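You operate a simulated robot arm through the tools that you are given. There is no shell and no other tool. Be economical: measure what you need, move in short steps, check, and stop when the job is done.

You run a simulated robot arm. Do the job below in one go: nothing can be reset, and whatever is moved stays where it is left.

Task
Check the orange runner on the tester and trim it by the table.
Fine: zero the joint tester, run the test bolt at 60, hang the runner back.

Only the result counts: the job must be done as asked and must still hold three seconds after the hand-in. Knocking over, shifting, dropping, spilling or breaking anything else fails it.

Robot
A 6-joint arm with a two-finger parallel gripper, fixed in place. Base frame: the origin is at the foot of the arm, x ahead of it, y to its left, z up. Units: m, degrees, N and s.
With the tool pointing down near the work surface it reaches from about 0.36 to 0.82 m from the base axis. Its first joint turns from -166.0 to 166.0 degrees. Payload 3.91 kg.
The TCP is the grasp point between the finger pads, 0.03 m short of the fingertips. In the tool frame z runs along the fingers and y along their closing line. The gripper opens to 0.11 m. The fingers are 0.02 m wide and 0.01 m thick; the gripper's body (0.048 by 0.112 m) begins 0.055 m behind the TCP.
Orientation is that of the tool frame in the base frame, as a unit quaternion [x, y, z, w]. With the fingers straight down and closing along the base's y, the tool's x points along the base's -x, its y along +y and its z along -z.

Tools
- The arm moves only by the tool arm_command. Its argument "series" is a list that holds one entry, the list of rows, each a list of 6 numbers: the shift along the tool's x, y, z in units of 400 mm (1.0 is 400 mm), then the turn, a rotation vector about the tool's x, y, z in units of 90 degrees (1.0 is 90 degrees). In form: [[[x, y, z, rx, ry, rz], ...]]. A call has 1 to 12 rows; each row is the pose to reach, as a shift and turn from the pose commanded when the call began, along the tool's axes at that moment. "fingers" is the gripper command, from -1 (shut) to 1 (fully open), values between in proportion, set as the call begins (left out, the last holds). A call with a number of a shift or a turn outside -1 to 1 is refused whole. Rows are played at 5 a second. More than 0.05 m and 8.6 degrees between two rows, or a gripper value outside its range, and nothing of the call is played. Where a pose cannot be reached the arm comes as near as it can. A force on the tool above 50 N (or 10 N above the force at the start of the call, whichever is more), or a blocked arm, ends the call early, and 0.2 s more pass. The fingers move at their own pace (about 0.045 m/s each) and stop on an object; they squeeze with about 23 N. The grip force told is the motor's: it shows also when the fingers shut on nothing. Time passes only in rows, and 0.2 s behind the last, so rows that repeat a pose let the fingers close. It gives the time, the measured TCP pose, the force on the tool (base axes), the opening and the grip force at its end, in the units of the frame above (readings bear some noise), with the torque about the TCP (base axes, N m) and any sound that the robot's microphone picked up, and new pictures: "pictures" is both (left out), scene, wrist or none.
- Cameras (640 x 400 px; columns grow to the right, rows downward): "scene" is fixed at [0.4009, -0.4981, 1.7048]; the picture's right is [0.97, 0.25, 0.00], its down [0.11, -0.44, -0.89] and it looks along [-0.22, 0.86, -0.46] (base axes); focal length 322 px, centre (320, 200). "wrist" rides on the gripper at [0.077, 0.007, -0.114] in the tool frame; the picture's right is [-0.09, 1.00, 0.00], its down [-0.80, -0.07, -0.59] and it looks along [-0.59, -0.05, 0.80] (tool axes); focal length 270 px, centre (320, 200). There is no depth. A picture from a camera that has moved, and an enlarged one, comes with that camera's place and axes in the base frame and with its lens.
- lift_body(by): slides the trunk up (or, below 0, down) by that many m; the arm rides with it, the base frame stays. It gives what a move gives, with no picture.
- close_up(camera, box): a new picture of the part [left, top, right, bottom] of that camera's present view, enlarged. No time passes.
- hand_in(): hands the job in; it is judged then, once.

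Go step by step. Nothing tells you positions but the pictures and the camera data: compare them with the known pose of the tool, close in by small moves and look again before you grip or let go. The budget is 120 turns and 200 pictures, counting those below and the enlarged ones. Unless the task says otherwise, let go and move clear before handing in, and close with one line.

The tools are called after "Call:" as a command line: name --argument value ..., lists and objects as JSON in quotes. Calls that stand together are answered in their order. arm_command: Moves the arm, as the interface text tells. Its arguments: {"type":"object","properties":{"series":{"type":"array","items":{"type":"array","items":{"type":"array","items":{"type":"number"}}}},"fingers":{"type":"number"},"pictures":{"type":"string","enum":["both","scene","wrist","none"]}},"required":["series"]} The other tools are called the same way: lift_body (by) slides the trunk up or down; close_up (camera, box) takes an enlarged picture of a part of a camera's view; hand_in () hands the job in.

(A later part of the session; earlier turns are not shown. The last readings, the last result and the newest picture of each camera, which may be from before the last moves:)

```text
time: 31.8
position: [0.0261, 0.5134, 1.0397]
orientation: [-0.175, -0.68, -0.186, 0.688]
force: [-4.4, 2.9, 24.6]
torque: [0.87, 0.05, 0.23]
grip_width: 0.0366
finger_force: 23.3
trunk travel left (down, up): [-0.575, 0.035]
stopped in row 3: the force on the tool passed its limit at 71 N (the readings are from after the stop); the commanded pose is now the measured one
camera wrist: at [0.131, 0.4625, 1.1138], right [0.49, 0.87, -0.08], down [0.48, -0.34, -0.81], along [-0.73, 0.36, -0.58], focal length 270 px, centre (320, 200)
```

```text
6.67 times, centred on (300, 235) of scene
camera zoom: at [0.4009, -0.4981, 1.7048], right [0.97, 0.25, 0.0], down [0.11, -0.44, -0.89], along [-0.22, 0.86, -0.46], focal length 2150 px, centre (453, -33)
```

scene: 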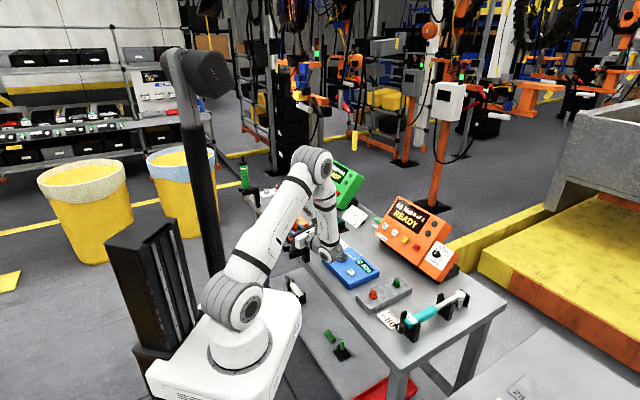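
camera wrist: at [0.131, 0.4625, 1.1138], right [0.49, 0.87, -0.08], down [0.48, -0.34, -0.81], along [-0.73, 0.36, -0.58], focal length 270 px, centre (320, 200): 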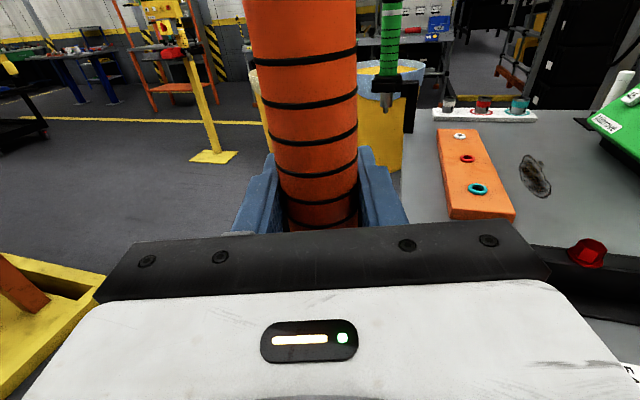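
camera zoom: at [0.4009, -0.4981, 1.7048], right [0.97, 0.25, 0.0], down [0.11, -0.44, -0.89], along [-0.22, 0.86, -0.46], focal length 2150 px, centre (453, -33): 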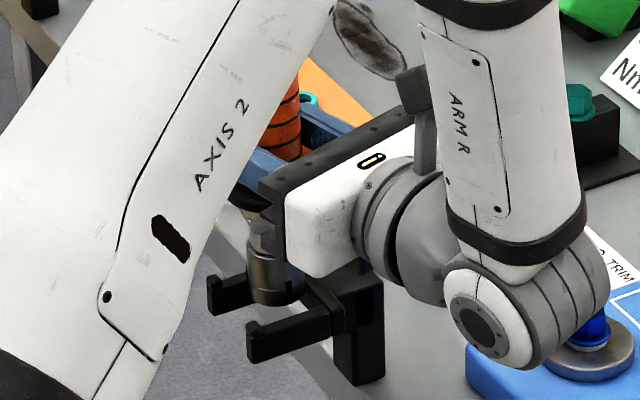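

The socket rim landed on the fork and the runner slid up a bit in the grip. I'll back up and check its tilt and offset.

Call:
arm_command --series '[[[0.05, 0, 0, 0, 0, 0], [0.12, 0, 0, 0, 0, 0], [0.17, 0, 0, 0, 0, 0], [0.17, 0, 0, 0, 0, 0]]]' --pictures "wrist"

Call:
close_up --camera "scene" --box '[270, 195, 330, 255]'

```text
time: 32.8
position: [0.0285, 0.5151, 1.1029]
orientation: [-0.179, -0.681, -0.182, 0.686]
force: [0.2, -0.5, -8.3]
torque: [-0.03, -0.02, 0.02]
grip_width: 0.0366
finger_force: 23.3
trunk travel left (down, up): [-0.575, 0.035]
camera wrist: at [0.1318, 0.4636, 1.1782], right [0.49, 0.87, -0.09], down [0.48, -0.35, -0.81], along [-0.73, 0.36, -0.59], focal length 270 px, centre (320, 200)
```

wrist: 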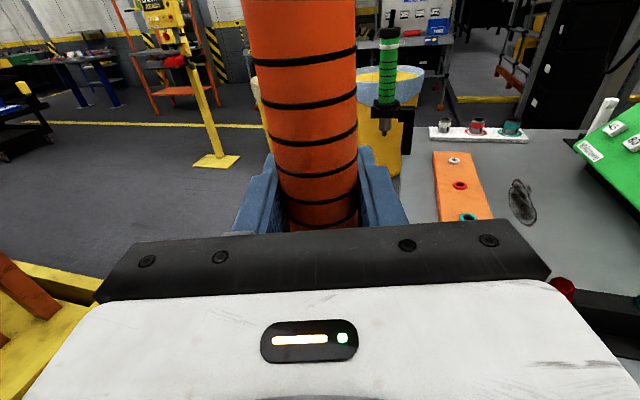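

```text
6.67 times, centred on (300, 225) of scene
camera zoom: at [0.4009, -0.4981, 1.7048], right [0.97, 0.25, 0.0], down [0.11, -0.44, -0.89], along [-0.22, 0.86, -0.46], focal length 2150 px, centre (453, 33)
```

zoom: 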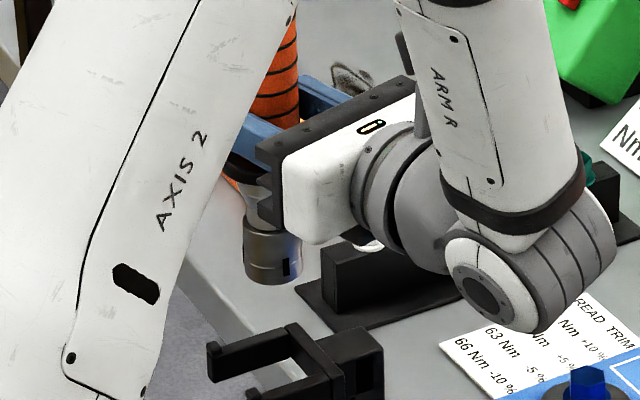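

No visible tilt; the socket sits about 2 mm too far toward the fork's crossbar. I'll shift outward and lower to just above the fork.

Call:
arm_command --series '[[[0, -0.005, 0.003, 0, 0, 0], [-0.06, -0.005, 0.003, 0, 0, 0], [-0.12, -0.005, 0.003, 0, 0, 0], [-0.14, -0.005, 0.003, 0, 0, 0], [-0.14, -0.005, 0.003, 0, 0, 0]]]' --pictures "none"

Call:
close_up --camera "scene" --box '[280, 225, 320, 265]'

```text
time: 34.0
position: [0.0271, 0.515, 1.046]
orientation: [-0.18, -0.681, -0.183, 0.686]
force: [0.2, -0.1, -8.4]
torque: [0.02, 0.04, 0.0]
grip_width: 0.0365
finger_force: 23.1
trunk travel left (down, up): [-0.575, 0.035]
```

```text
10.00 times, centred on (300, 245) of scene
camera zoom: at [0.4009, -0.4981, 1.7048], right [0.97, 0.25, 0.0], down [0.11, -0.44, -0.89], along [-0.22, 0.86, -0.46], focal length 3225 px, centre (520, -250)
```

zoom: 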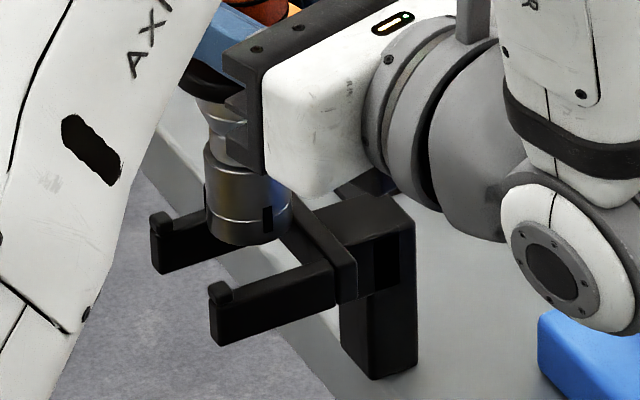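

It now matches the original hang position in the picture. Lowering in small steps.

Call:
arm_command --series '[[[-0.01, 0, 0, 0, 0, 0], [-0.02, 0, 0, 0, 0, 0], [-0.03, 0, 0, 0, 0, 0], [-0.04, 0, 0, 0, 0, 0]]]' --pictures "none"

Call:
close_up --camera "scene" --box '[280, 225, 320, 265]'

```text
time: 35.0
position: [0.0272, 0.5118, 1.0355]
orientation: [-0.176, -0.678, -0.187, 0.689]
force: [7.7, -4.8, 42.1]
torque: [0.34, -0.08, 0.02]
grip_width: 0.0363
finger_force: 22.4
trunk travel left (down, up): [-0.575, 0.035]
```

```text
10.00 times, centred on (300, 245) of scene
camera zoom: at [0.4009, -0.4981, 1.7048], right [0.97, 0.25, 0.0], down [0.11, -0.44, -0.89], along [-0.22, 0.86, -0.46], focal length 3225 px, centre (520, -250)
```

zoom: 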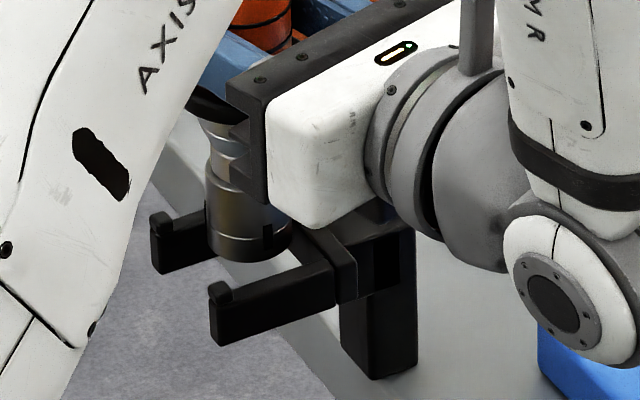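

Torque says the rim is landing on the far prong. I'll back off, shift ~3 mm toward the near prong, and retry.

Call:
arm_command --series '[[[0.03, 0, 0, 0, 0, 0], [0.04, -0.0034, -0.007, 0, 0, 0], [0.03, -0.0034, -0.007, 0, 0, 0], [0.02, -0.0034, -0.007, 0, 0, 0], [0.01, -0.0034, -0.007, 0, 0, 0], [0, -0.0034, -0.007, 0, 0, 0], [-0.01, -0.0034, -0.007, 0, 0, 0]]]' --pictures "none"

Call:
close_up --camera "scene" --box '[280, 225, 320, 265]'

```text
time: 36.6
position: [0.0274, 0.5103, 1.0275]
orientation: [-0.178, -0.681, -0.183, 0.686]
force: [0.8, -0.8, -8.7]
torque: [-0.02, 0.02, -0.04]
grip_width: 0.0365
finger_force: 23.0
trunk travel left (down, up): [-0.575, 0.035]
```

```text
10.00 times, centred on (300, 245) of scene
camera zoom: at [0.4009, -0.4981, 1.7048], right [0.97, 0.25, 0.0], down [0.11, -0.44, -0.89], along [-0.22, 0.86, -0.46], focal length 3225 px, centre (520, -250)
```

zoom: 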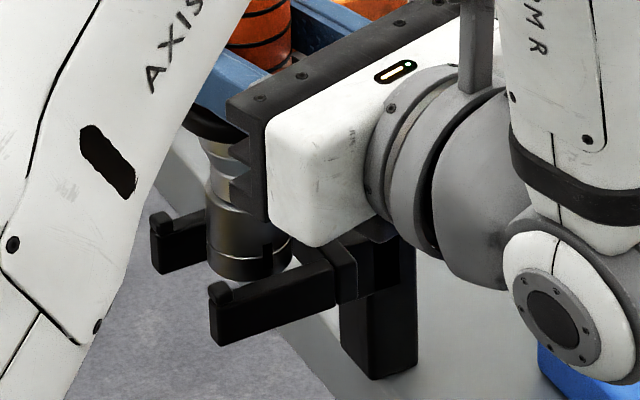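

It's passing between the prongs freely now. I'll continue down slowly.

Call:
arm_command --series '[[[-0.012, 0, 0, 0, 0, 0], [-0.024, 0, 0, 0, 0, 0], [-0.036, 0, 0, 0, 0, 0], [-0.048, 0, 0, 0, 0, 0], [-0.06, 0, 0, 0, 0, 0], [-0.072, 0, 0, 0, 0, 0], [-0.084, 0, 0, 0, 0, 0], [-0.096, 0, 0, 0, 0, 0], [-0.106, 0, 0, 0, 0, 0]]]' --pictures "wrist"

Call:
close_up --camera "scene" --box '[270, 215, 350, 275]'

```text
time: 38.6
position: [0.0267, 0.5105, 0.9835]
orientation: [-0.179, -0.682, -0.182, 0.686]
force: [0.2, -0.3, -8.2]
torque: [0.01, 0.02, 0.01]
grip_width: 0.0366
finger_force: 23.1
trunk travel left (down, up): [-0.575, 0.035]
camera wrist: at [0.131, 0.46, 1.0589], right [0.49, 0.87, -0.08], down [0.48, -0.35, -0.81], along [-0.73, 0.36, -0.59], focal length 270 px, centre (320, 200)
```

wrist: 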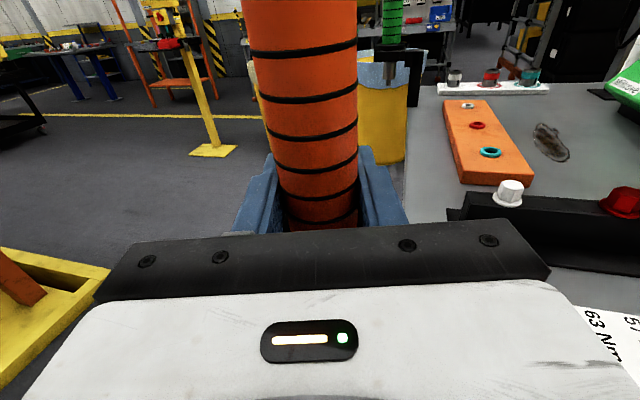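

```text
6.67 times, centred on (310, 245) of scene
camera zoom: at [0.4009, -0.4981, 1.7048], right [0.97, 0.25, 0.0], down [0.11, -0.44, -0.89], along [-0.22, 0.86, -0.46], focal length 2150 px, centre (387, -100)
```

zoom: 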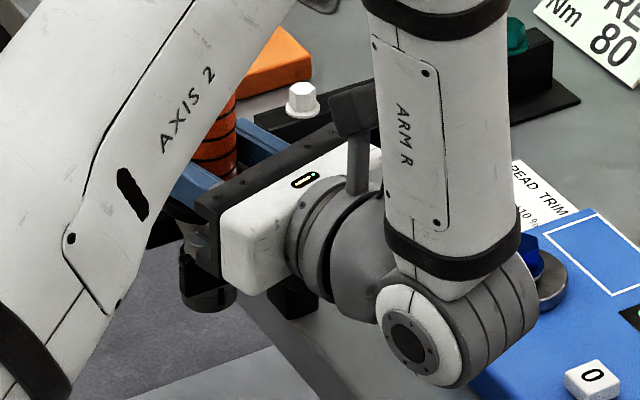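

Call:
arm_command --series '[[[-0.009, 0, 0, 0, 0, 0], [-0.018, 0, 0, 0, 0, 0], [-0.027, 0, 0, 0, 0, 0], [-0.036, 0, 0, 0, 0, 0], [-0.044, 0, 0, 0, 0, 0]]]' --pictures "none"

Call:
close_up --camera "scene" --box '[275, 225, 335, 265]'

```text
time: 39.8
position: [0.0268, 0.5113, 0.9668]
orientation: [-0.179, -0.682, -0.182, 0.686]
force: [-0.1, 0.6, -8.2]
torque: [-0.01, 0.01, -0.01]
grip_width: 0.0367
finger_force: 23.1
trunk travel left (down, up): [-0.575, 0.035]
```

```text
10.00 times, centred on (305, 245) of scene
camera zoom: at [0.4009, -0.4981, 1.7048], right [0.97, 0.25, 0.0], down [0.11, -0.44, -0.89], along [-0.22, 0.86, -0.46], focal length 3225 px, centre (470, -250)
```

zoom: 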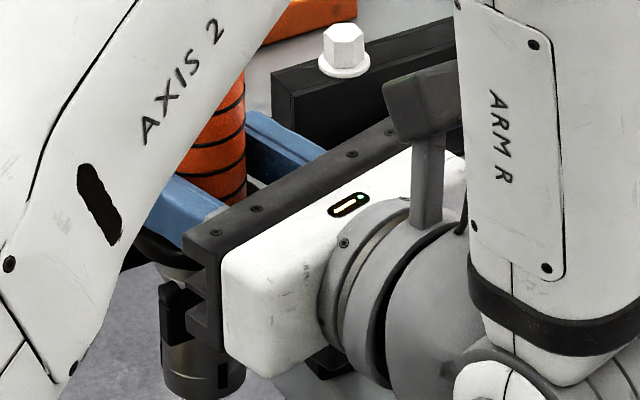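

Call:
arm_command --series '[[[-0.006, 0, 0, 0, 0, 0], [-0.012, 0, 0, 0, 0, 0], [-0.018, 0, 0, 0, 0, 0], [-0.018, 0, 0, 0, 0, 0]]]' --pictures "none"

Call:
close_up --camera "scene" --box '[275, 225, 335, 265]'

```text
time: 40.8
position: [0.0266, 0.5117, 0.963]
orientation: [-0.177, -0.68, -0.184, 0.687]
force: [-0.2, 2.2, 16.5]
torque: [-0.42, -0.49, 0.05]
grip_width: 0.0365
finger_force: 22.4
trunk travel left (down, up): [-0.575, 0.035]
```

```text
10.00 times, centred on (305, 245) of scene
camera zoom: at [0.4009, -0.4981, 1.7048], right [0.97, 0.25, 0.0], down [0.11, -0.44, -0.89], along [-0.22, 0.86, -0.46], focal length 3225 px, centre (470, -250)
```

zoom: 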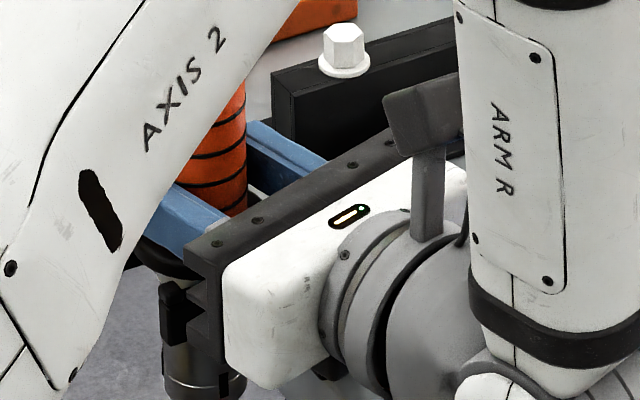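

The flange is resting on the near prong. I'll ease up slightly, nudge ~1.5 mm toward the original centre, and set down gently.

Call:
arm_command --series '[[[0.01, 0, 0, 0, 0, 0], [0.01, 0.004, 0.002, 0, 0, 0], [0, 0.004, 0.002, 0, 0, 0], [-0.003, 0.004, 0.002, 0, 0, 0], [-0.003, 0.004, 0.002, 0, 0, 0]]]' --pictures "none"

Call:
close_up --camera "wrist" --box '[220, 0, 420, 240]'

```text
time: 42.0
position: [0.0258, 0.5126, 0.9629]
orientation: [-0.176, -0.68, -0.184, 0.687]
force: [-11.1, 6.5, 29.5]
torque: [-0.71, -0.19, 0.01]
grip_width: 0.0367
finger_force: 22.9
trunk travel left (down, up): [-0.575, 0.035]
```

```text
1.67 times, centred on (320, 120) of wrist
camera zoom: at [0.1298, 0.4613, 1.0367], right [0.49, 0.87, -0.08], down [0.48, -0.34, -0.81], along [-0.73, 0.36, -0.58], focal length 450 px, centre (320, 333)
```

zoom: 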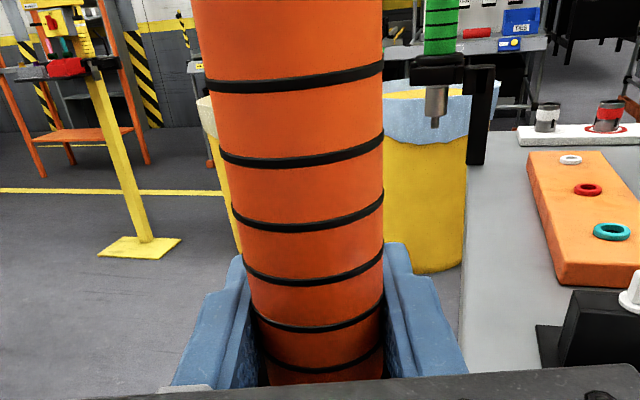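

Contact pushes the runner toward the far prong, so I'll shift 2.5 mm that way and set down again.

Call:
arm_command --series '[[[0.014, 0, 0, 0, 0, 0], [0.014, 0.002, 0.007, 0, 0, 0], [0.006, 0.002, 0.007, 0, 0, 0], [0, 0.002, 0.007, 0, 0, 0], [0, 0.002, 0.007, 0, 0, 0]]]' --pictures "none"

```text
time: 43.2
position: [0.0252, 0.5138, 0.9616]
orientation: [-0.178, -0.68, -0.185, 0.687]
force: [9.1, -7.1, 21.0]
torque: [-0.57, 0.04, 0.06]
grip_width: 0.0363
finger_force: 23.2
trunk travel left (down, up): [-0.575, 0.035]
```

Now the side force reversed, so centre is halfway back. I'll split the difference and then check.

Call:
arm_command --series '[[[0.006, 0, 0, 0, 0, 0], [0.006, 0, -0.0035, 0, 0, 0], [0.002, 0, -0.0035, 0, 0, 0], [0.002, 0, -0.0035, 0, 0, 0]]]' --pictures "none"

```text
time: 44.2
position: [0.0271, 0.5133, 0.9617]
orientation: [-0.178, -0.68, -0.185, 0.687]
force: [-2.4, 9.8, 30.0]
torque: [-0.26, 0.38, 0.0]
grip_width: 0.0366
finger_force: 22.9
trunk travel left (down, up): [-0.575, 0.035]
```

Seated near the original position. I'll open the fingers a little and check that it stays upright.

Call:
arm_command --series '[[[0, 0, 0, 0, 0, 0], [0, 0, 0, 0, 0, 0], [0, 0, 0, 0, 0, 0]]]' --fingers 0.0 --pictures "wrist"

Call:
close_up --camera "scene" --box '[275, 225, 335, 265]'

```text
time: 45.0
position: [0.0269, 0.5134, 0.9588]
orientation: [-0.179, -0.681, -0.182, 0.686]
force: [-0.2, 0.0, -0.4]
torque: [0.0, 0.0, 0.01]
grip_width: 0.0551
finger_force: 0.0
trunk travel left (down, up): [-0.575, 0.035]
camera wrist: at [0.1299, 0.4627, 1.0342], right [0.49, 0.87, -0.08], down [0.48, -0.35, -0.81], along [-0.73, 0.36, -0.59], focal length 270 px, centre (320, 200)
```

wrist: 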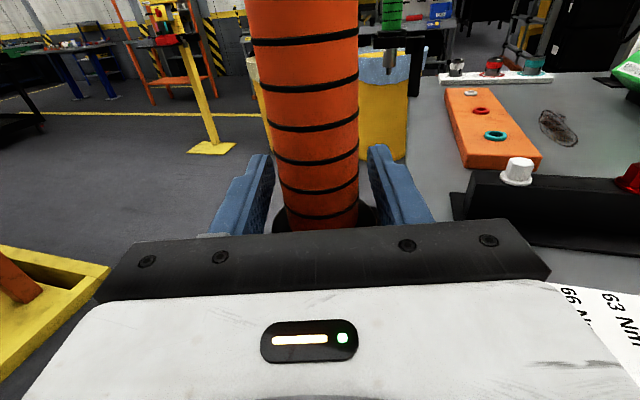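

```text
10.00 times, centred on (305, 245) of scene
camera zoom: at [0.4009, -0.4981, 1.7048], right [0.97, 0.25, 0.0], down [0.11, -0.44, -0.89], along [-0.22, 0.86, -0.46], focal length 3225 px, centre (470, -250)
```

zoom: 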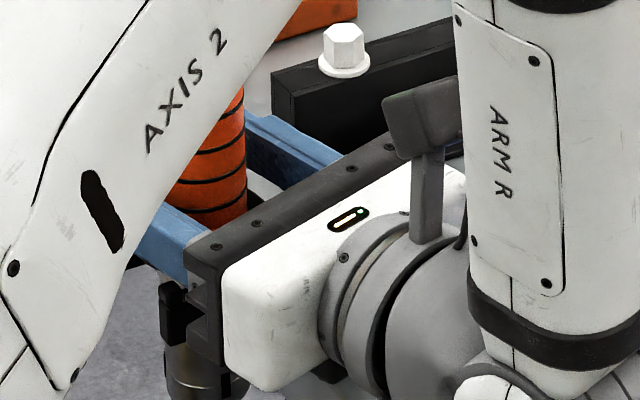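

It stays hung. I'll open fully, rise slightly, then back out.

Call:
arm_command --series '[[[0, 0, 0, 0, 0, 0], [0, 0, 0, 0, 0, 0], [0, 0, 0, 0, 0, 0], [0, 0, 0, 0, 0, 0], [0.05, 0, 0, 0, 0, 0], [0.09, 0, 0, 0, 0, 0], [0.09, 0, -0.1, 0, 0, 0], [0.09, 0, -0.2, 0, 0, 0], [0.1, 0, -0.3, 0, 0, 0], [0.2, 0, -0.35, 0, 0, 0], [0.31, 0, -0.38, 0, 0, 0], [0.42, 0, -0.38, 0, 0, 0]]]' --fingers 1 --pictures "both"

Call:
close_up --camera "scene" --box '[270, 195, 350, 275]'

Call:
close_up --camera "wrist" --box '[240, 60, 400, 240]'

```text
time: 47.6
position: [0.1565, 0.4348, 1.1263]
orientation: [-0.178, -0.681, -0.183, 0.686]
force: [0.4, 0.0, -0.9]
torque: [0.01, 0.0, 0.01]
grip_width: 0.1098
finger_force: 0.0
trunk travel left (down, up): [-0.575, 0.035]
camera wrist: at [0.2607, 0.3836, 1.2015], right [0.49, 0.87, -0.08], down [0.48, -0.35, -0.81], along [-0.73, 0.36, -0.59], focal length 270 px, centre (320, 200)
```

scene: 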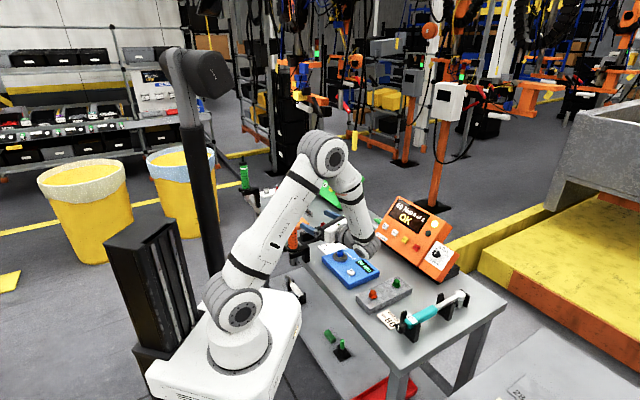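
wrist: 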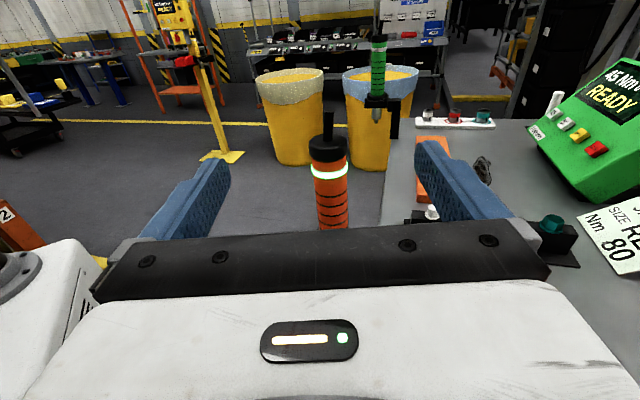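

```text
5.00 times, centred on (310, 235) of scene
camera zoom: at [0.4009, -0.4981, 1.7048], right [0.97, 0.25, 0.0], down [0.11, -0.44, -0.89], along [-0.22, 0.86, -0.46], focal length 1613 px, centre (370, 25)
```

zoom: 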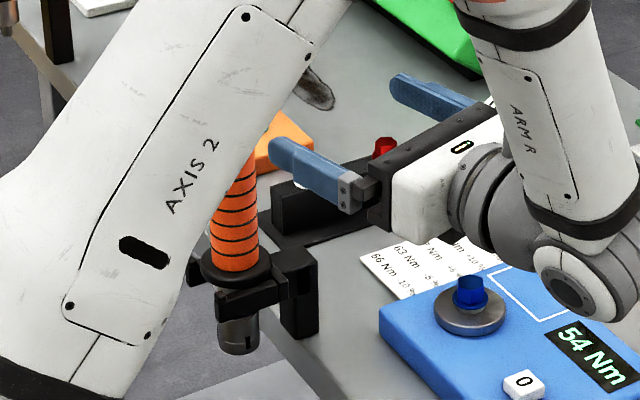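

```text
2.22 times, centred on (320, 150) of wrist
camera zoom: at [0.2607, 0.3836, 1.2015], right [0.49, 0.87, -0.08], down [0.48, -0.35, -0.81], along [-0.73, 0.36, -0.59], focal length 601 px, centre (320, 311)
```

zoom: 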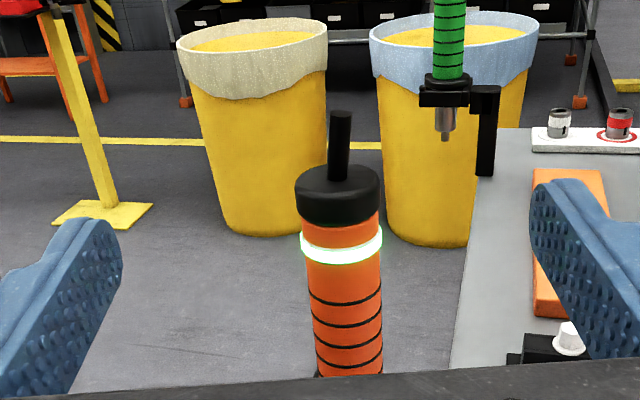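

The runner hangs upright in its fork. Next I'll rise and swing the tool down to look at the trim dial.

Call:
arm_command --series '[[[0.1, 0, 0, 0, 0, 0], [0.2, 0, 0, 0, 0, 0], [0.3, 0, 0, 0, 0, 0], [0.38, 0, 0, 0, -0.09, 0], [0.38, 0, 0, 0, -0.18, 0], [0.38, 0, 0, 0, -0.27, 0], [0.38, 0, 0, 0, -0.36, 0], [0.38, 0, 0, 0, -0.45, 0], [0.38, 0, 0, 0, -0.54, 0], [0.38, 0, 0, 0, -0.63, 0], [0.38, 0, 0, 0, -0.72, 0], [0.38, 0, 0, 0, -0.81, 0]]]' --pictures "none"

Call:
arm_command --series '[[[0, 0, 0, 0, -0.09, 0], [0, 0, 0, 0, -0.19, 0], [0, 0, 0, 0, -0.19, 0]]]' --pictures "none"

```text
time: 50.2
position: [0.1606, 0.4356, 1.278]
orientation: [0.252, 0.956, 0.041, -0.145]
force: [-0.2, 0.4, 0.4]
torque: [-0.02, -0.02, 0.0]
grip_width: 0.11
finger_force: 0.0
trunk travel left (down, up): [-0.575, 0.035]
```

```text
refused: row 2 steps farther than a row can; nothing moved
```

Call:
arm_command --series '[[[0, 0, 0, 0, -0.093, 0], [0, 0, 0, 0, -0.186, 0]]]' --pictures "none"

Call:
arm_command --series '[[[0, 0, 0, 0, 0, -0.09], [0, 0, 0, 0, 0, -0.18], [0, 0, 0, 0, 0, -0.27], [0, 0, 0, 0, 0, -0.36], [0, 0, 0, 0, 0, -0.45], [0, 0, 0, 0, 0, -0.54], [0, 0, 0, 0, 0, -0.63], [0, 0, 0, 0, 0, -0.7]]]' --pictures "none"

```text
time: 50.8
position: [0.1602, 0.4361, 1.2783]
orientation: [0.256, 0.967, 0.004, -0.005]
force: [0.4, 0.0, -0.2]
torque: [0.0, 0.0, 0.01]
grip_width: 0.11
finger_force: 0.1
trunk travel left (down, up): [-0.575, 0.035]
```

```text
time: 52.6
position: [0.1597, 0.4359, 1.2785]
orientation: [-0.288, 0.958, 0.007, -0.004]
force: [0.4, 0.3, -0.6]
torque: [-0.04, -0.04, -0.01]
grip_width: 0.11
finger_force: 0.0
trunk travel left (down, up): [-0.575, 0.035]
```

Call:
arm_command --series '[[[-0.087, -0.065, 0, 0, -0.08, 0], [-0.173, -0.131, 0, 0, -0.16, 0], [-0.26, -0.196, 0, 0, -0.24, 0], [-0.347, -0.261, 0, 0, -0.32, 0], [-0.433, -0.327, 0, 0, -0.4, 0], [-0.52, -0.392, 0, 0, -0.48, 0], [-0.52, -0.392, 0.1, 0, -0.5, 0]]]' --pictures "both"

Call:
close_up --camera "wrist" --box '[100, 0, 540, 240]'

```text
time: 54.2
position: [0.42, 0.4179, 1.2349]
orientation: [-0.262, 0.886, 0.116, 0.363]
force: [-0.2, 0.8, 0.5]
torque: [0.02, 0.0, -0.02]
grip_width: 0.1101
finger_force: 0.1
trunk travel left (down, up): [-0.575, 0.035]
camera wrist: at [0.3037, 0.3501, 1.2618], right [-0.5, 0.86, 0.08], down [0.17, 0.01, 0.99], along [0.85, 0.5, -0.15], focal length 270 px, centre (320, 200)
```

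scene: 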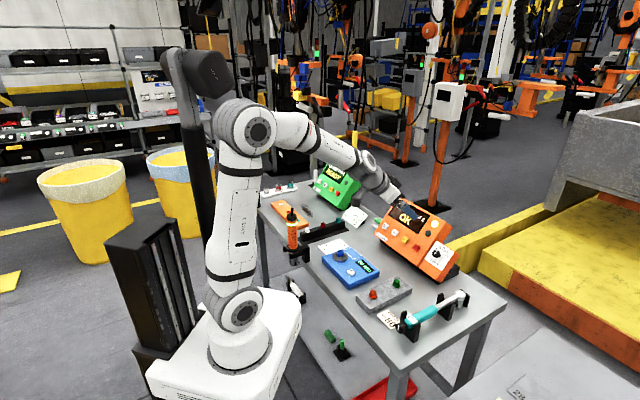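
wrist: 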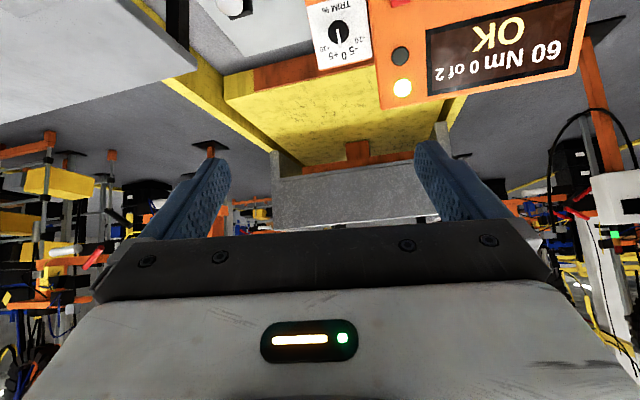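

```text
1.45 times, centred on (320, 120) of wrist
camera zoom: at [0.3037, 0.3501, 1.2618], right [-0.5, 0.86, 0.08], down [0.17, 0.01, 0.99], along [0.85, 0.5, -0.15], focal length 393 px, centre (320, 316)
```

zoom: 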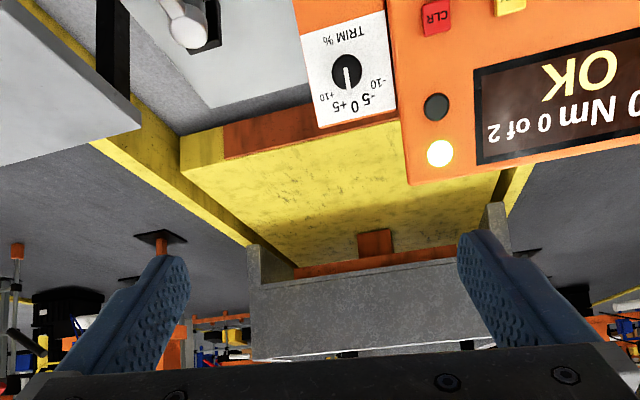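

The dial knob is at about (0.579, 0.564, 0.967), with panel normal about (-0.59, -0.57, 0.57). I'll move to a squared-up standoff with the fingers half open and inspect the dial.

Call:
close_up --camera "wrist" --box '[290, 0, 390, 80]'

Call:
arm_command --series '[[[0, 0, 0, -0.045, -0.055, 0], [0, 0, 0, -0.0907, -0.1102, 0]]]' --fingers 0.1 --pictures "none"

```text
5.00 times, centred on (340, 40) of wrist
camera zoom: at [0.3037, 0.3501, 1.2618], right [-0.5, 0.86, 0.08], down [0.17, 0.01, 0.99], along [0.85, 0.5, -0.15], focal length 1351 px, centre (220, 1000)
```

zoom: 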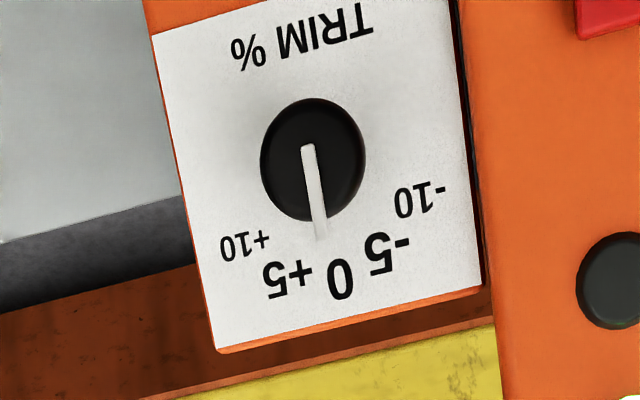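

```text
time: 54.8
position: [0.4196, 0.42, 1.2364]
orientation: [-0.273, 0.847, 0.189, 0.414]
force: [0.6, -0.1, -0.1]
torque: [-0.01, -0.01, -0.01]
grip_width: 0.0604
finger_force: 0.1
trunk travel left (down, up): [-0.575, 0.035]
```

The pointer is at 0 and the scale is about 30° per 5 %, so +10 % is 60° clockwise. I'll go to the standoff.

Call:
arm_command --series '[[[0.04, -0.006, 0.1, 0, 0, 0], [0.079, -0.012, 0.2, 0, 0, 0], [0.118, -0.018, 0.3, 0, 0, 0], [0.157, -0.024, 0.4, 0, 0, 0], [0.197, -0.03, 0.5, 0, 0, 0], [0.236, -0.036, 0.6, 0, 0, 0], [0.236, -0.036, 0.6, 0, 0, 0]]]' --pictures "wrist"

Call:
close_up --camera "scene" --box '[370, 200, 490, 290]'

```text
time: 56.4
position: [0.5376, 0.5205, 1.0302]
orientation: [-0.293, 0.838, 0.182, 0.422]
force: [0.1, 0.7, -0.1]
torque: [0.0, 0.0, 0.0]
grip_width: 0.0606
finger_force: 0.0
out of reach, approached as far as the arm can: row 5, 6, 7
trunk travel left (down, up): [-0.575, 0.035]
camera wrist: at [0.4289, 0.4369, 1.0328], right [-0.6, 0.79, 0.13], down [0.07, -0.11, 0.99], along [0.8, 0.6, 0.01], focal length 270 px, centre (320, 200)
```

wrist: 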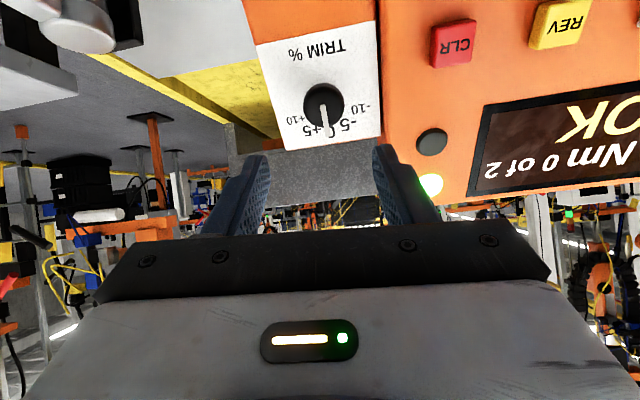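

```text
4.44 times, centred on (430, 245) of scene
camera zoom: at [0.4009, -0.4981, 1.7048], right [0.97, 0.25, 0.0], down [0.11, -0.44, -0.89], along [-0.22, 0.86, -0.46], focal length 1433 px, centre (-169, 0)
```

zoom: 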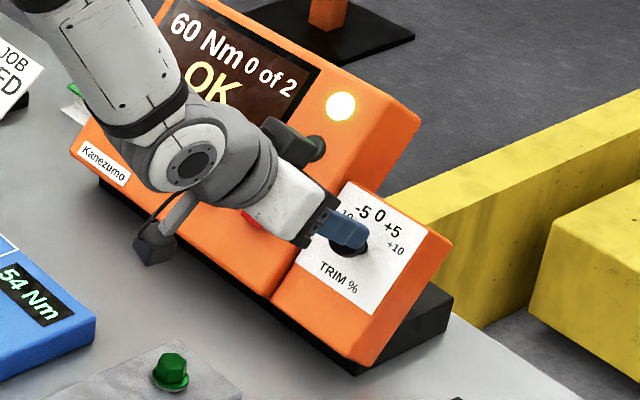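

The pose is near a wrist singularity at this trunk height (tool nearly in line with the forearm). I'll back off upward and check that the trunk has room to lower.

Call:
arm_command --series '[[[0, 0, -0.1, 0, 0, 0], [-0.08, 0, -0.17, 0, 0, 0], [-0.16, 0, -0.23, 0, 0, 0], [-0.24, 0, -0.29, 0, 0, 0], [-0.32, 0, -0.35, 0, 0, 0], [-0.4, 0, -0.41, 0, 0, 0]]]' --pictures "scene"

Call:
close_up --camera "scene" --box '[100, 200, 420, 400]'

```text
time: 57.8
position: [0.5167, 0.4806, 1.2598]
orientation: [-0.332, 0.82, 0.157, 0.439]
force: [-1.5, -0.4, -1.1]
torque: [0.08, -0.07, -0.18]
grip_width: 0.0604
finger_force: 0.0
trunk travel left (down, up): [-0.575, 0.035]
```

scene: 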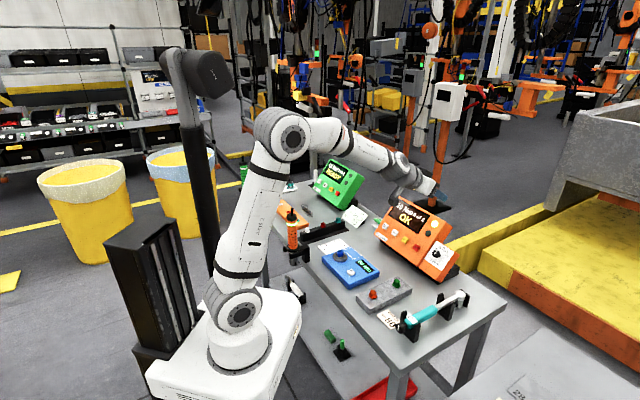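

```text
2.00 times, centred on (260, 300) of scene
camera zoom: at [0.4009, -0.4981, 1.7048], right [0.97, 0.25, 0.0], down [0.11, -0.44, -0.89], along [-0.22, 0.86, -0.46], focal length 645 px, centre (440, 0)
```

zoom: 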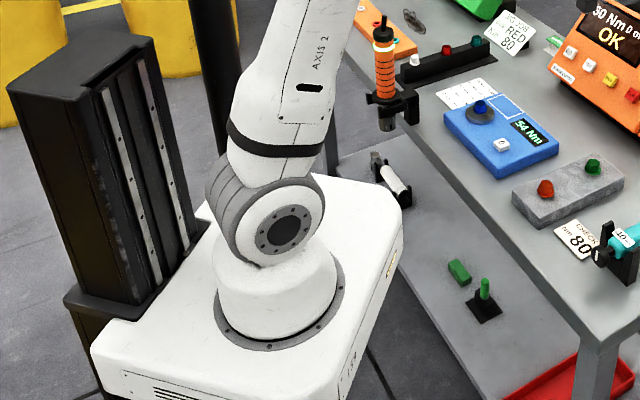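

There's clearance beside the table. I'll lower the trunk in two steps.

Call:
arm_command --series '[[[0, 0, -0.1, 0, 0, 0], [0, 0, -0.2, 0, 0, 0]]]' --pictures "none"

Call:
lift_body --by -0.1

```text
time: 58.4
position: [0.4624, 0.4383, 1.3033]
orientation: [-0.293, 0.838, 0.181, 0.423]
force: [-0.1, -0.3, -0.3]
torque: [0.02, 0.0, 0.01]
grip_width: 0.0604
finger_force: 0.1
trunk travel left (down, up): [-0.575, 0.035]
```

```text
time: 59.7
position: [0.4627, 0.4393, 1.2031]
orientation: [-0.293, 0.838, 0.181, 0.422]
force: [0.3, -0.2, 0.4]
torque: [0.0, 0.01, -0.01]
grip_width: 0.0605
finger_force: 0.1
trunk travel left (down, up): [-0.475, 0.135]
```

Call:
lift_body --by -0.1

Call:
close_up --camera "scene" --box '[100, 160, 500, 400]'

Call:
close_up --camera "wrist" --box '[200, 0, 440, 150]'

```text
time: 61.0
position: [0.4635, 0.4392, 1.1022]
orientation: [-0.294, 0.838, 0.182, 0.422]
force: [0.5, -0.4, 0.2]
torque: [0.01, 0.02, 0.03]
grip_width: 0.0607
finger_force: 0.0
trunk travel left (down, up): [-0.375, 0.235]
```

```text
1.60 times, centred on (300, 280) of scene
camera zoom: at [0.4009, -0.4981, 1.7048], right [0.97, 0.25, 0.0], down [0.11, -0.44, -0.89], along [-0.22, 0.86, -0.46], focal length 516 px, centre (352, 72)
```

zoom: 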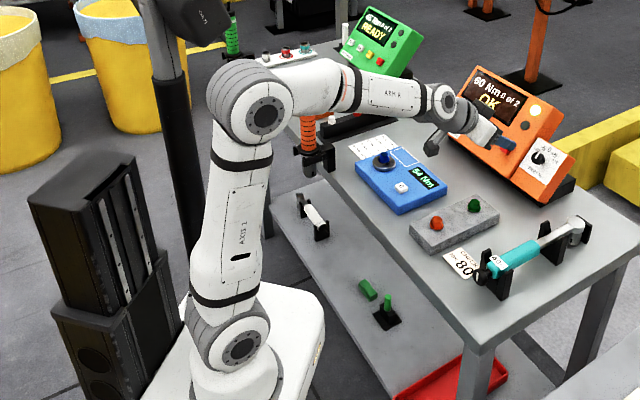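

```text
2.67 times, centred on (320, 75) of wrist
camera zoom: at [0.3543, 0.3554, 1.1054], right [-0.6, 0.79, 0.13], down [0.07, -0.11, 0.99], along [0.8, 0.6, 0.02], focal length 721 px, centre (320, 533)
```

zoom: 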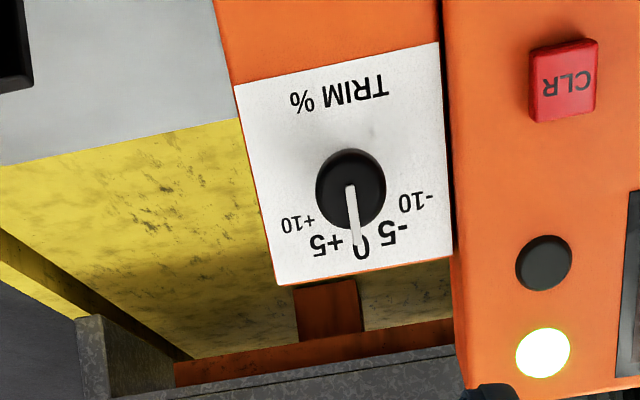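

Good view; the dial position is confirmed. I'll move to the standoff over the knob.

Call:
arm_command --series '[[[0.013, 0.009, 0.1, 0, 0, 0], [0.026, 0.018, 0.2, 0, 0, 0], [0.0375, 0.026, 0.311, 0, 0, 0], [0.0375, 0.026, 0.311, 0, 0, 0]]]' --pictures "wrist"

Call:
close_up --camera "scene" --box '[390, 210, 480, 280]'

```text
time: 62.0
position: [0.5243, 0.5111, 1.018]
orientation: [-0.294, 0.838, 0.182, 0.422]
force: [0.8, -0.1, 0.5]
torque: [0.0, 0.01, -0.01]
grip_width: 0.0607
finger_force: 0.1
trunk travel left (down, up): [-0.375, 0.235]
camera wrist: at [0.4151, 0.4276, 1.021], right [-0.6, 0.79, 0.13], down [0.07, -0.11, 0.99], along [0.8, 0.6, 0.01], focal length 270 px, centre (320, 200)
```

wrist: 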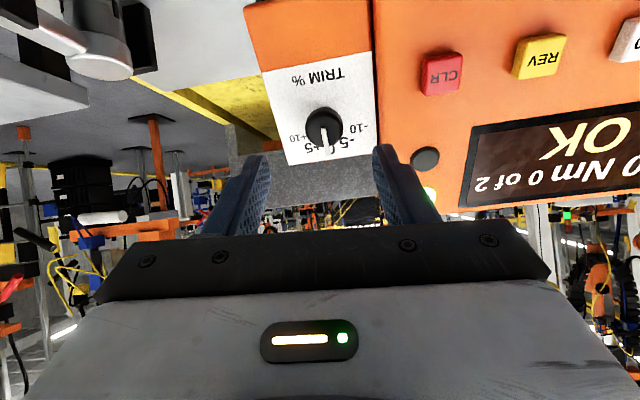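

```text
5.71 times, centred on (435, 245) of scene
camera zoom: at [0.4009, -0.4981, 1.7048], right [0.97, 0.25, 0.0], down [0.11, -0.44, -0.89], along [-0.22, 0.86, -0.46], focal length 1843 px, centre (-337, -57)
```

zoom: 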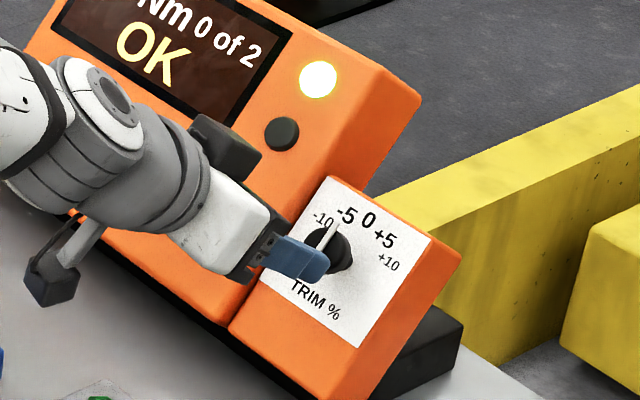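

Squared up. I'll correct 2 mm and advance most of the way.

Call:
arm_command --series '[[[-0.0055, 0.005, 0.08, 0, 0, 0], [-0.0055, 0.005, 0.14, 0, 0, 0], [-0.0055, 0.005, 0.14, 0, 0, 0]]]' --pictures "wrist"

Call:
close_up --camera "scene" --box '[410, 225, 470, 275]'

Call:
close_up --camera "wrist" --box '[220, 60, 420, 220]'

```text
time: 62.8
position: [0.5597, 0.5448, 0.9875]
orientation: [-0.293, 0.838, 0.181, 0.422]
force: [0.5, -0.3, -0.3]
torque: [0.02, -0.03, -0.02]
grip_width: 0.0605
finger_force: 0.0
trunk travel left (down, up): [-0.375, 0.235]
camera wrist: at [0.4494, 0.4597, 0.9904], right [-0.6, 0.79, 0.13], down [0.07, -0.11, 0.99], along [0.8, 0.6, 0.02], focal length 270 px, centre (320, 200)
```

wrist: 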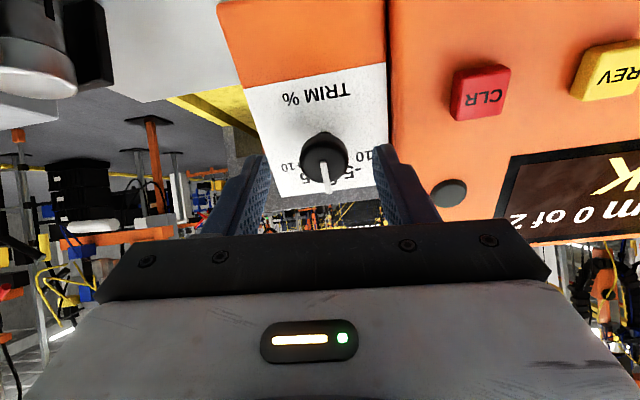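

```text
8.00 times, centred on (440, 250) of scene
camera zoom: at [0.4009, -0.4981, 1.7048], right [0.97, 0.25, 0.0], down [0.11, -0.44, -0.89], along [-0.22, 0.86, -0.46], focal length 2580 px, centre (-640, -200)
```

zoom: 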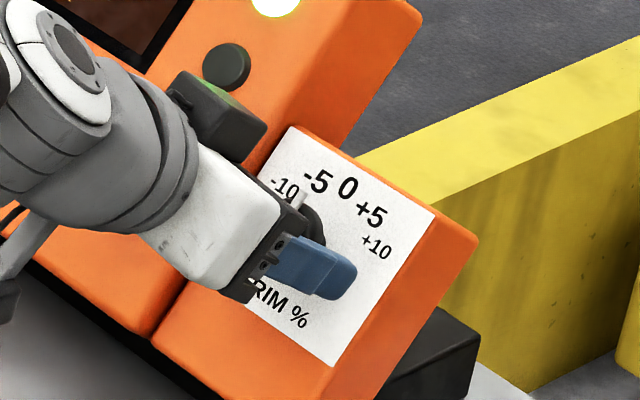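

```text
2.50 times, centred on (320, 140) of wrist
camera zoom: at [0.4494, 0.4597, 0.9904], right [-0.6, 0.79, 0.13], down [0.07, -0.11, 0.99], along [0.8, 0.6, 0.02], focal length 676 px, centre (320, 350)
```

zoom: 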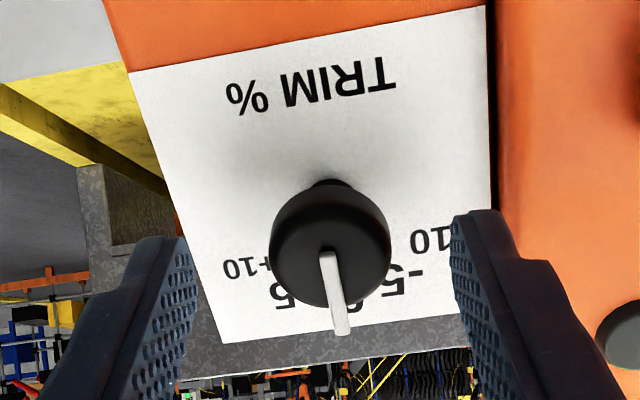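

Centred between fingers. Advancing 22 mm and closing gently.

Call:
arm_command --series '[[[0, 0, 0.03, 0, 0, 0], [0, 0, 0.055, 0, 0, 0], [0, 0, 0.055, 0, 0, 0]]]' --pictures "wrist"

Call:
close_up --camera "scene" --box '[410, 225, 470, 275]'

```text
time: 63.6
position: [0.5724, 0.5568, 0.9749]
orientation: [-0.293, 0.839, 0.181, 0.422]
force: [0.3, -0.9, -0.2]
torque: [-0.03, 0.01, -0.02]
grip_width: 0.0604
finger_force: 0.0
trunk travel left (down, up): [-0.375, 0.235]
camera wrist: at [0.4638, 0.4727, 0.9779], right [-0.6, 0.79, 0.13], down [0.07, -0.11, 0.99], along [0.8, 0.6, 0.01], focal length 270 px, centre (320, 200)
```

wrist: 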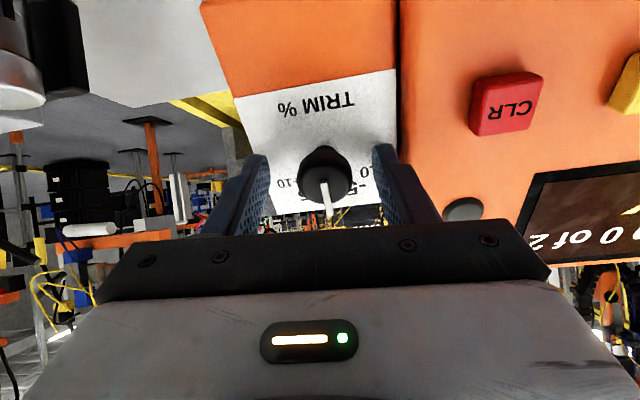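

```text
8.00 times, centred on (440, 250) of scene
camera zoom: at [0.4009, -0.4981, 1.7048], right [0.97, 0.25, 0.0], down [0.11, -0.44, -0.89], along [-0.22, 0.86, -0.46], focal length 2580 px, centre (-640, -200)
```

zoom: 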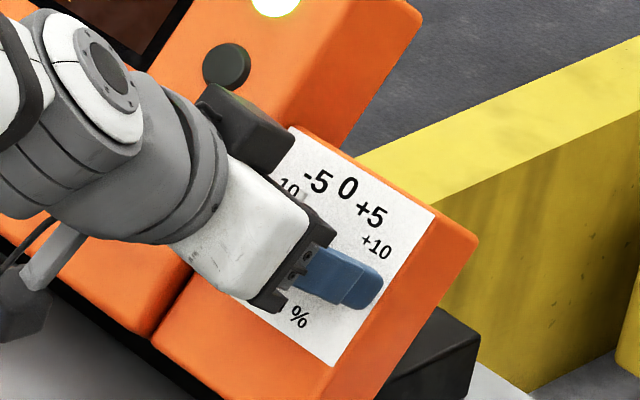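

Call:
arm_command --series '[[[0, 0, 0, 0, 0, 0], [0, 0, 0, 0, 0, 0], [0, 0, 0, 0, 0, 0]]]' --fingers -1 --pictures "wrist"

Call:
close_up --camera "wrist" --box '[220, 60, 420, 240]'

```text
time: 64.4
position: [0.5721, 0.5587, 0.975]
orientation: [-0.294, 0.837, 0.182, 0.423]
force: [-5.8, 9.8, 0.0]
torque: [0.2, 0.07, 0.29]
grip_width: 0.0293
finger_force: 41.3
trunk travel left (down, up): [-0.375, 0.235]
camera wrist: at [0.4623, 0.4743, 0.978], right [-0.6, 0.79, 0.13], down [0.07, -0.11, 0.99], along [0.8, 0.61, 0.02], focal length 270 px, centre (320, 200)
```

wrist: 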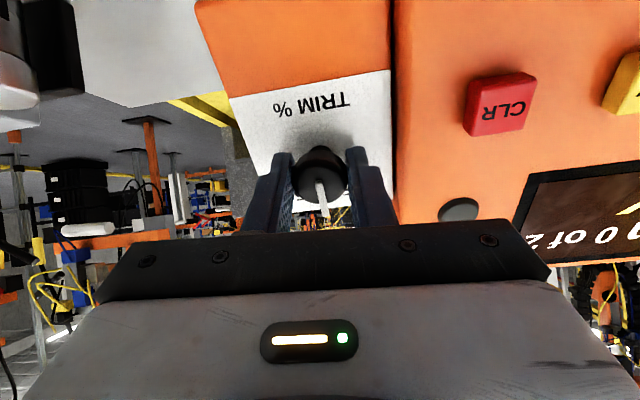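

```text
2.22 times, centred on (320, 150) of wrist
camera zoom: at [0.4623, 0.4743, 0.978], right [-0.6, 0.79, 0.13], down [0.07, -0.11, 0.99], along [0.8, 0.61, 0.02], focal length 601 px, centre (320, 311)
```

zoom: 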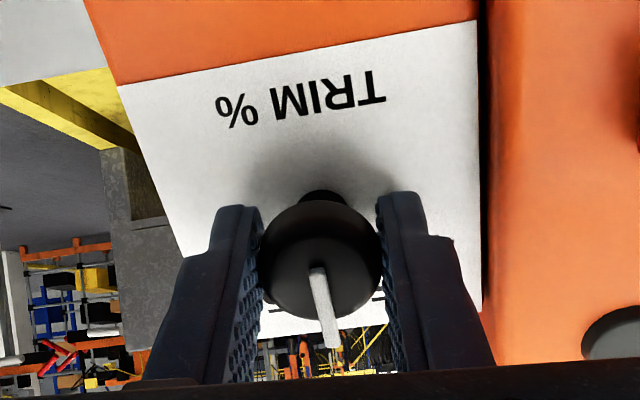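

Gripped. I'll relieve the side load and turn 30° clockwise first.

Call:
arm_command --series '[[[0, 0.006, 0, 0, 0, 0], [0, 0.006, 0, 0, 0, 0.083], [0, 0.006, 0, 0, 0, 0.166], [0, 0.006, 0, 0, 0, 0.25], [0, 0.006, 0, 0, 0, 0.333]]]' --pictures "wrist"

Call:
close_up --camera "wrist" --box '[220, 60, 420, 240]'

Call:
close_up --camera "scene" --box '[410, 225, 470, 275]'

```text
time: 65.6
position: [0.5715, 0.558, 0.9751]
orientation: [-0.065, 0.886, 0.284, 0.361]
force: [5.8, 6.7, 0.2]
torque: [0.0, -0.32, -0.33]
grip_width: 0.0291
finger_force: 45.5
trunk travel left (down, up): [-0.375, 0.235]
camera wrist: at [0.4441, 0.5081, 0.9917], right [-0.26, 0.82, 0.51], down [0.25, -0.46, 0.85], along [0.93, 0.35, -0.09], focal length 270 px, centre (320, 200)
```

wrist: 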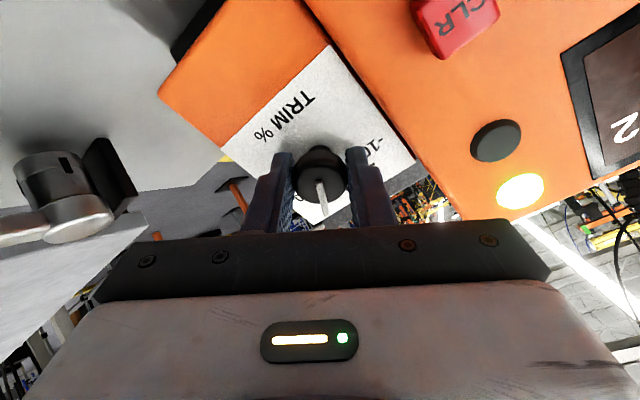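

```text
2.22 times, centred on (320, 150) of wrist
camera zoom: at [0.4441, 0.5081, 0.9917], right [-0.26, 0.82, 0.51], down [0.25, -0.46, 0.85], along [0.93, 0.35, -0.09], focal length 601 px, centre (320, 311)
```

zoom: 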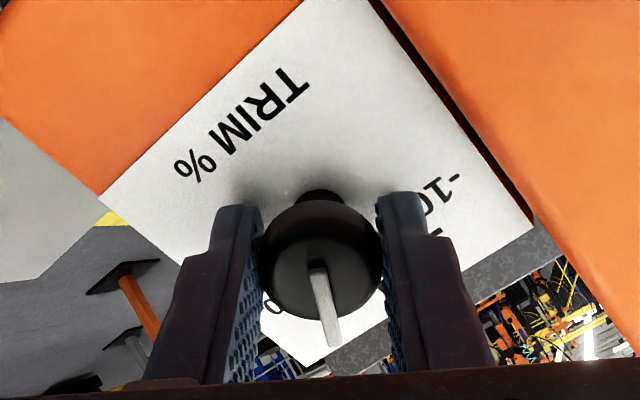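

```text
8.00 times, centred on (440, 250) of scene
camera zoom: at [0.4009, -0.4981, 1.7048], right [0.97, 0.25, 0.0], down [0.11, -0.44, -0.89], along [-0.22, 0.86, -0.46], focal length 2580 px, centre (-640, -200)
```

zoom: 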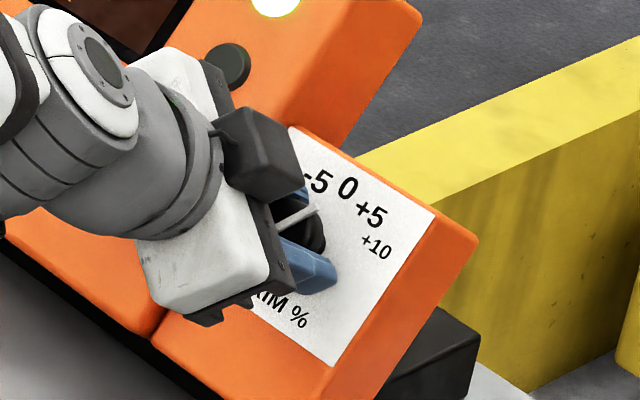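

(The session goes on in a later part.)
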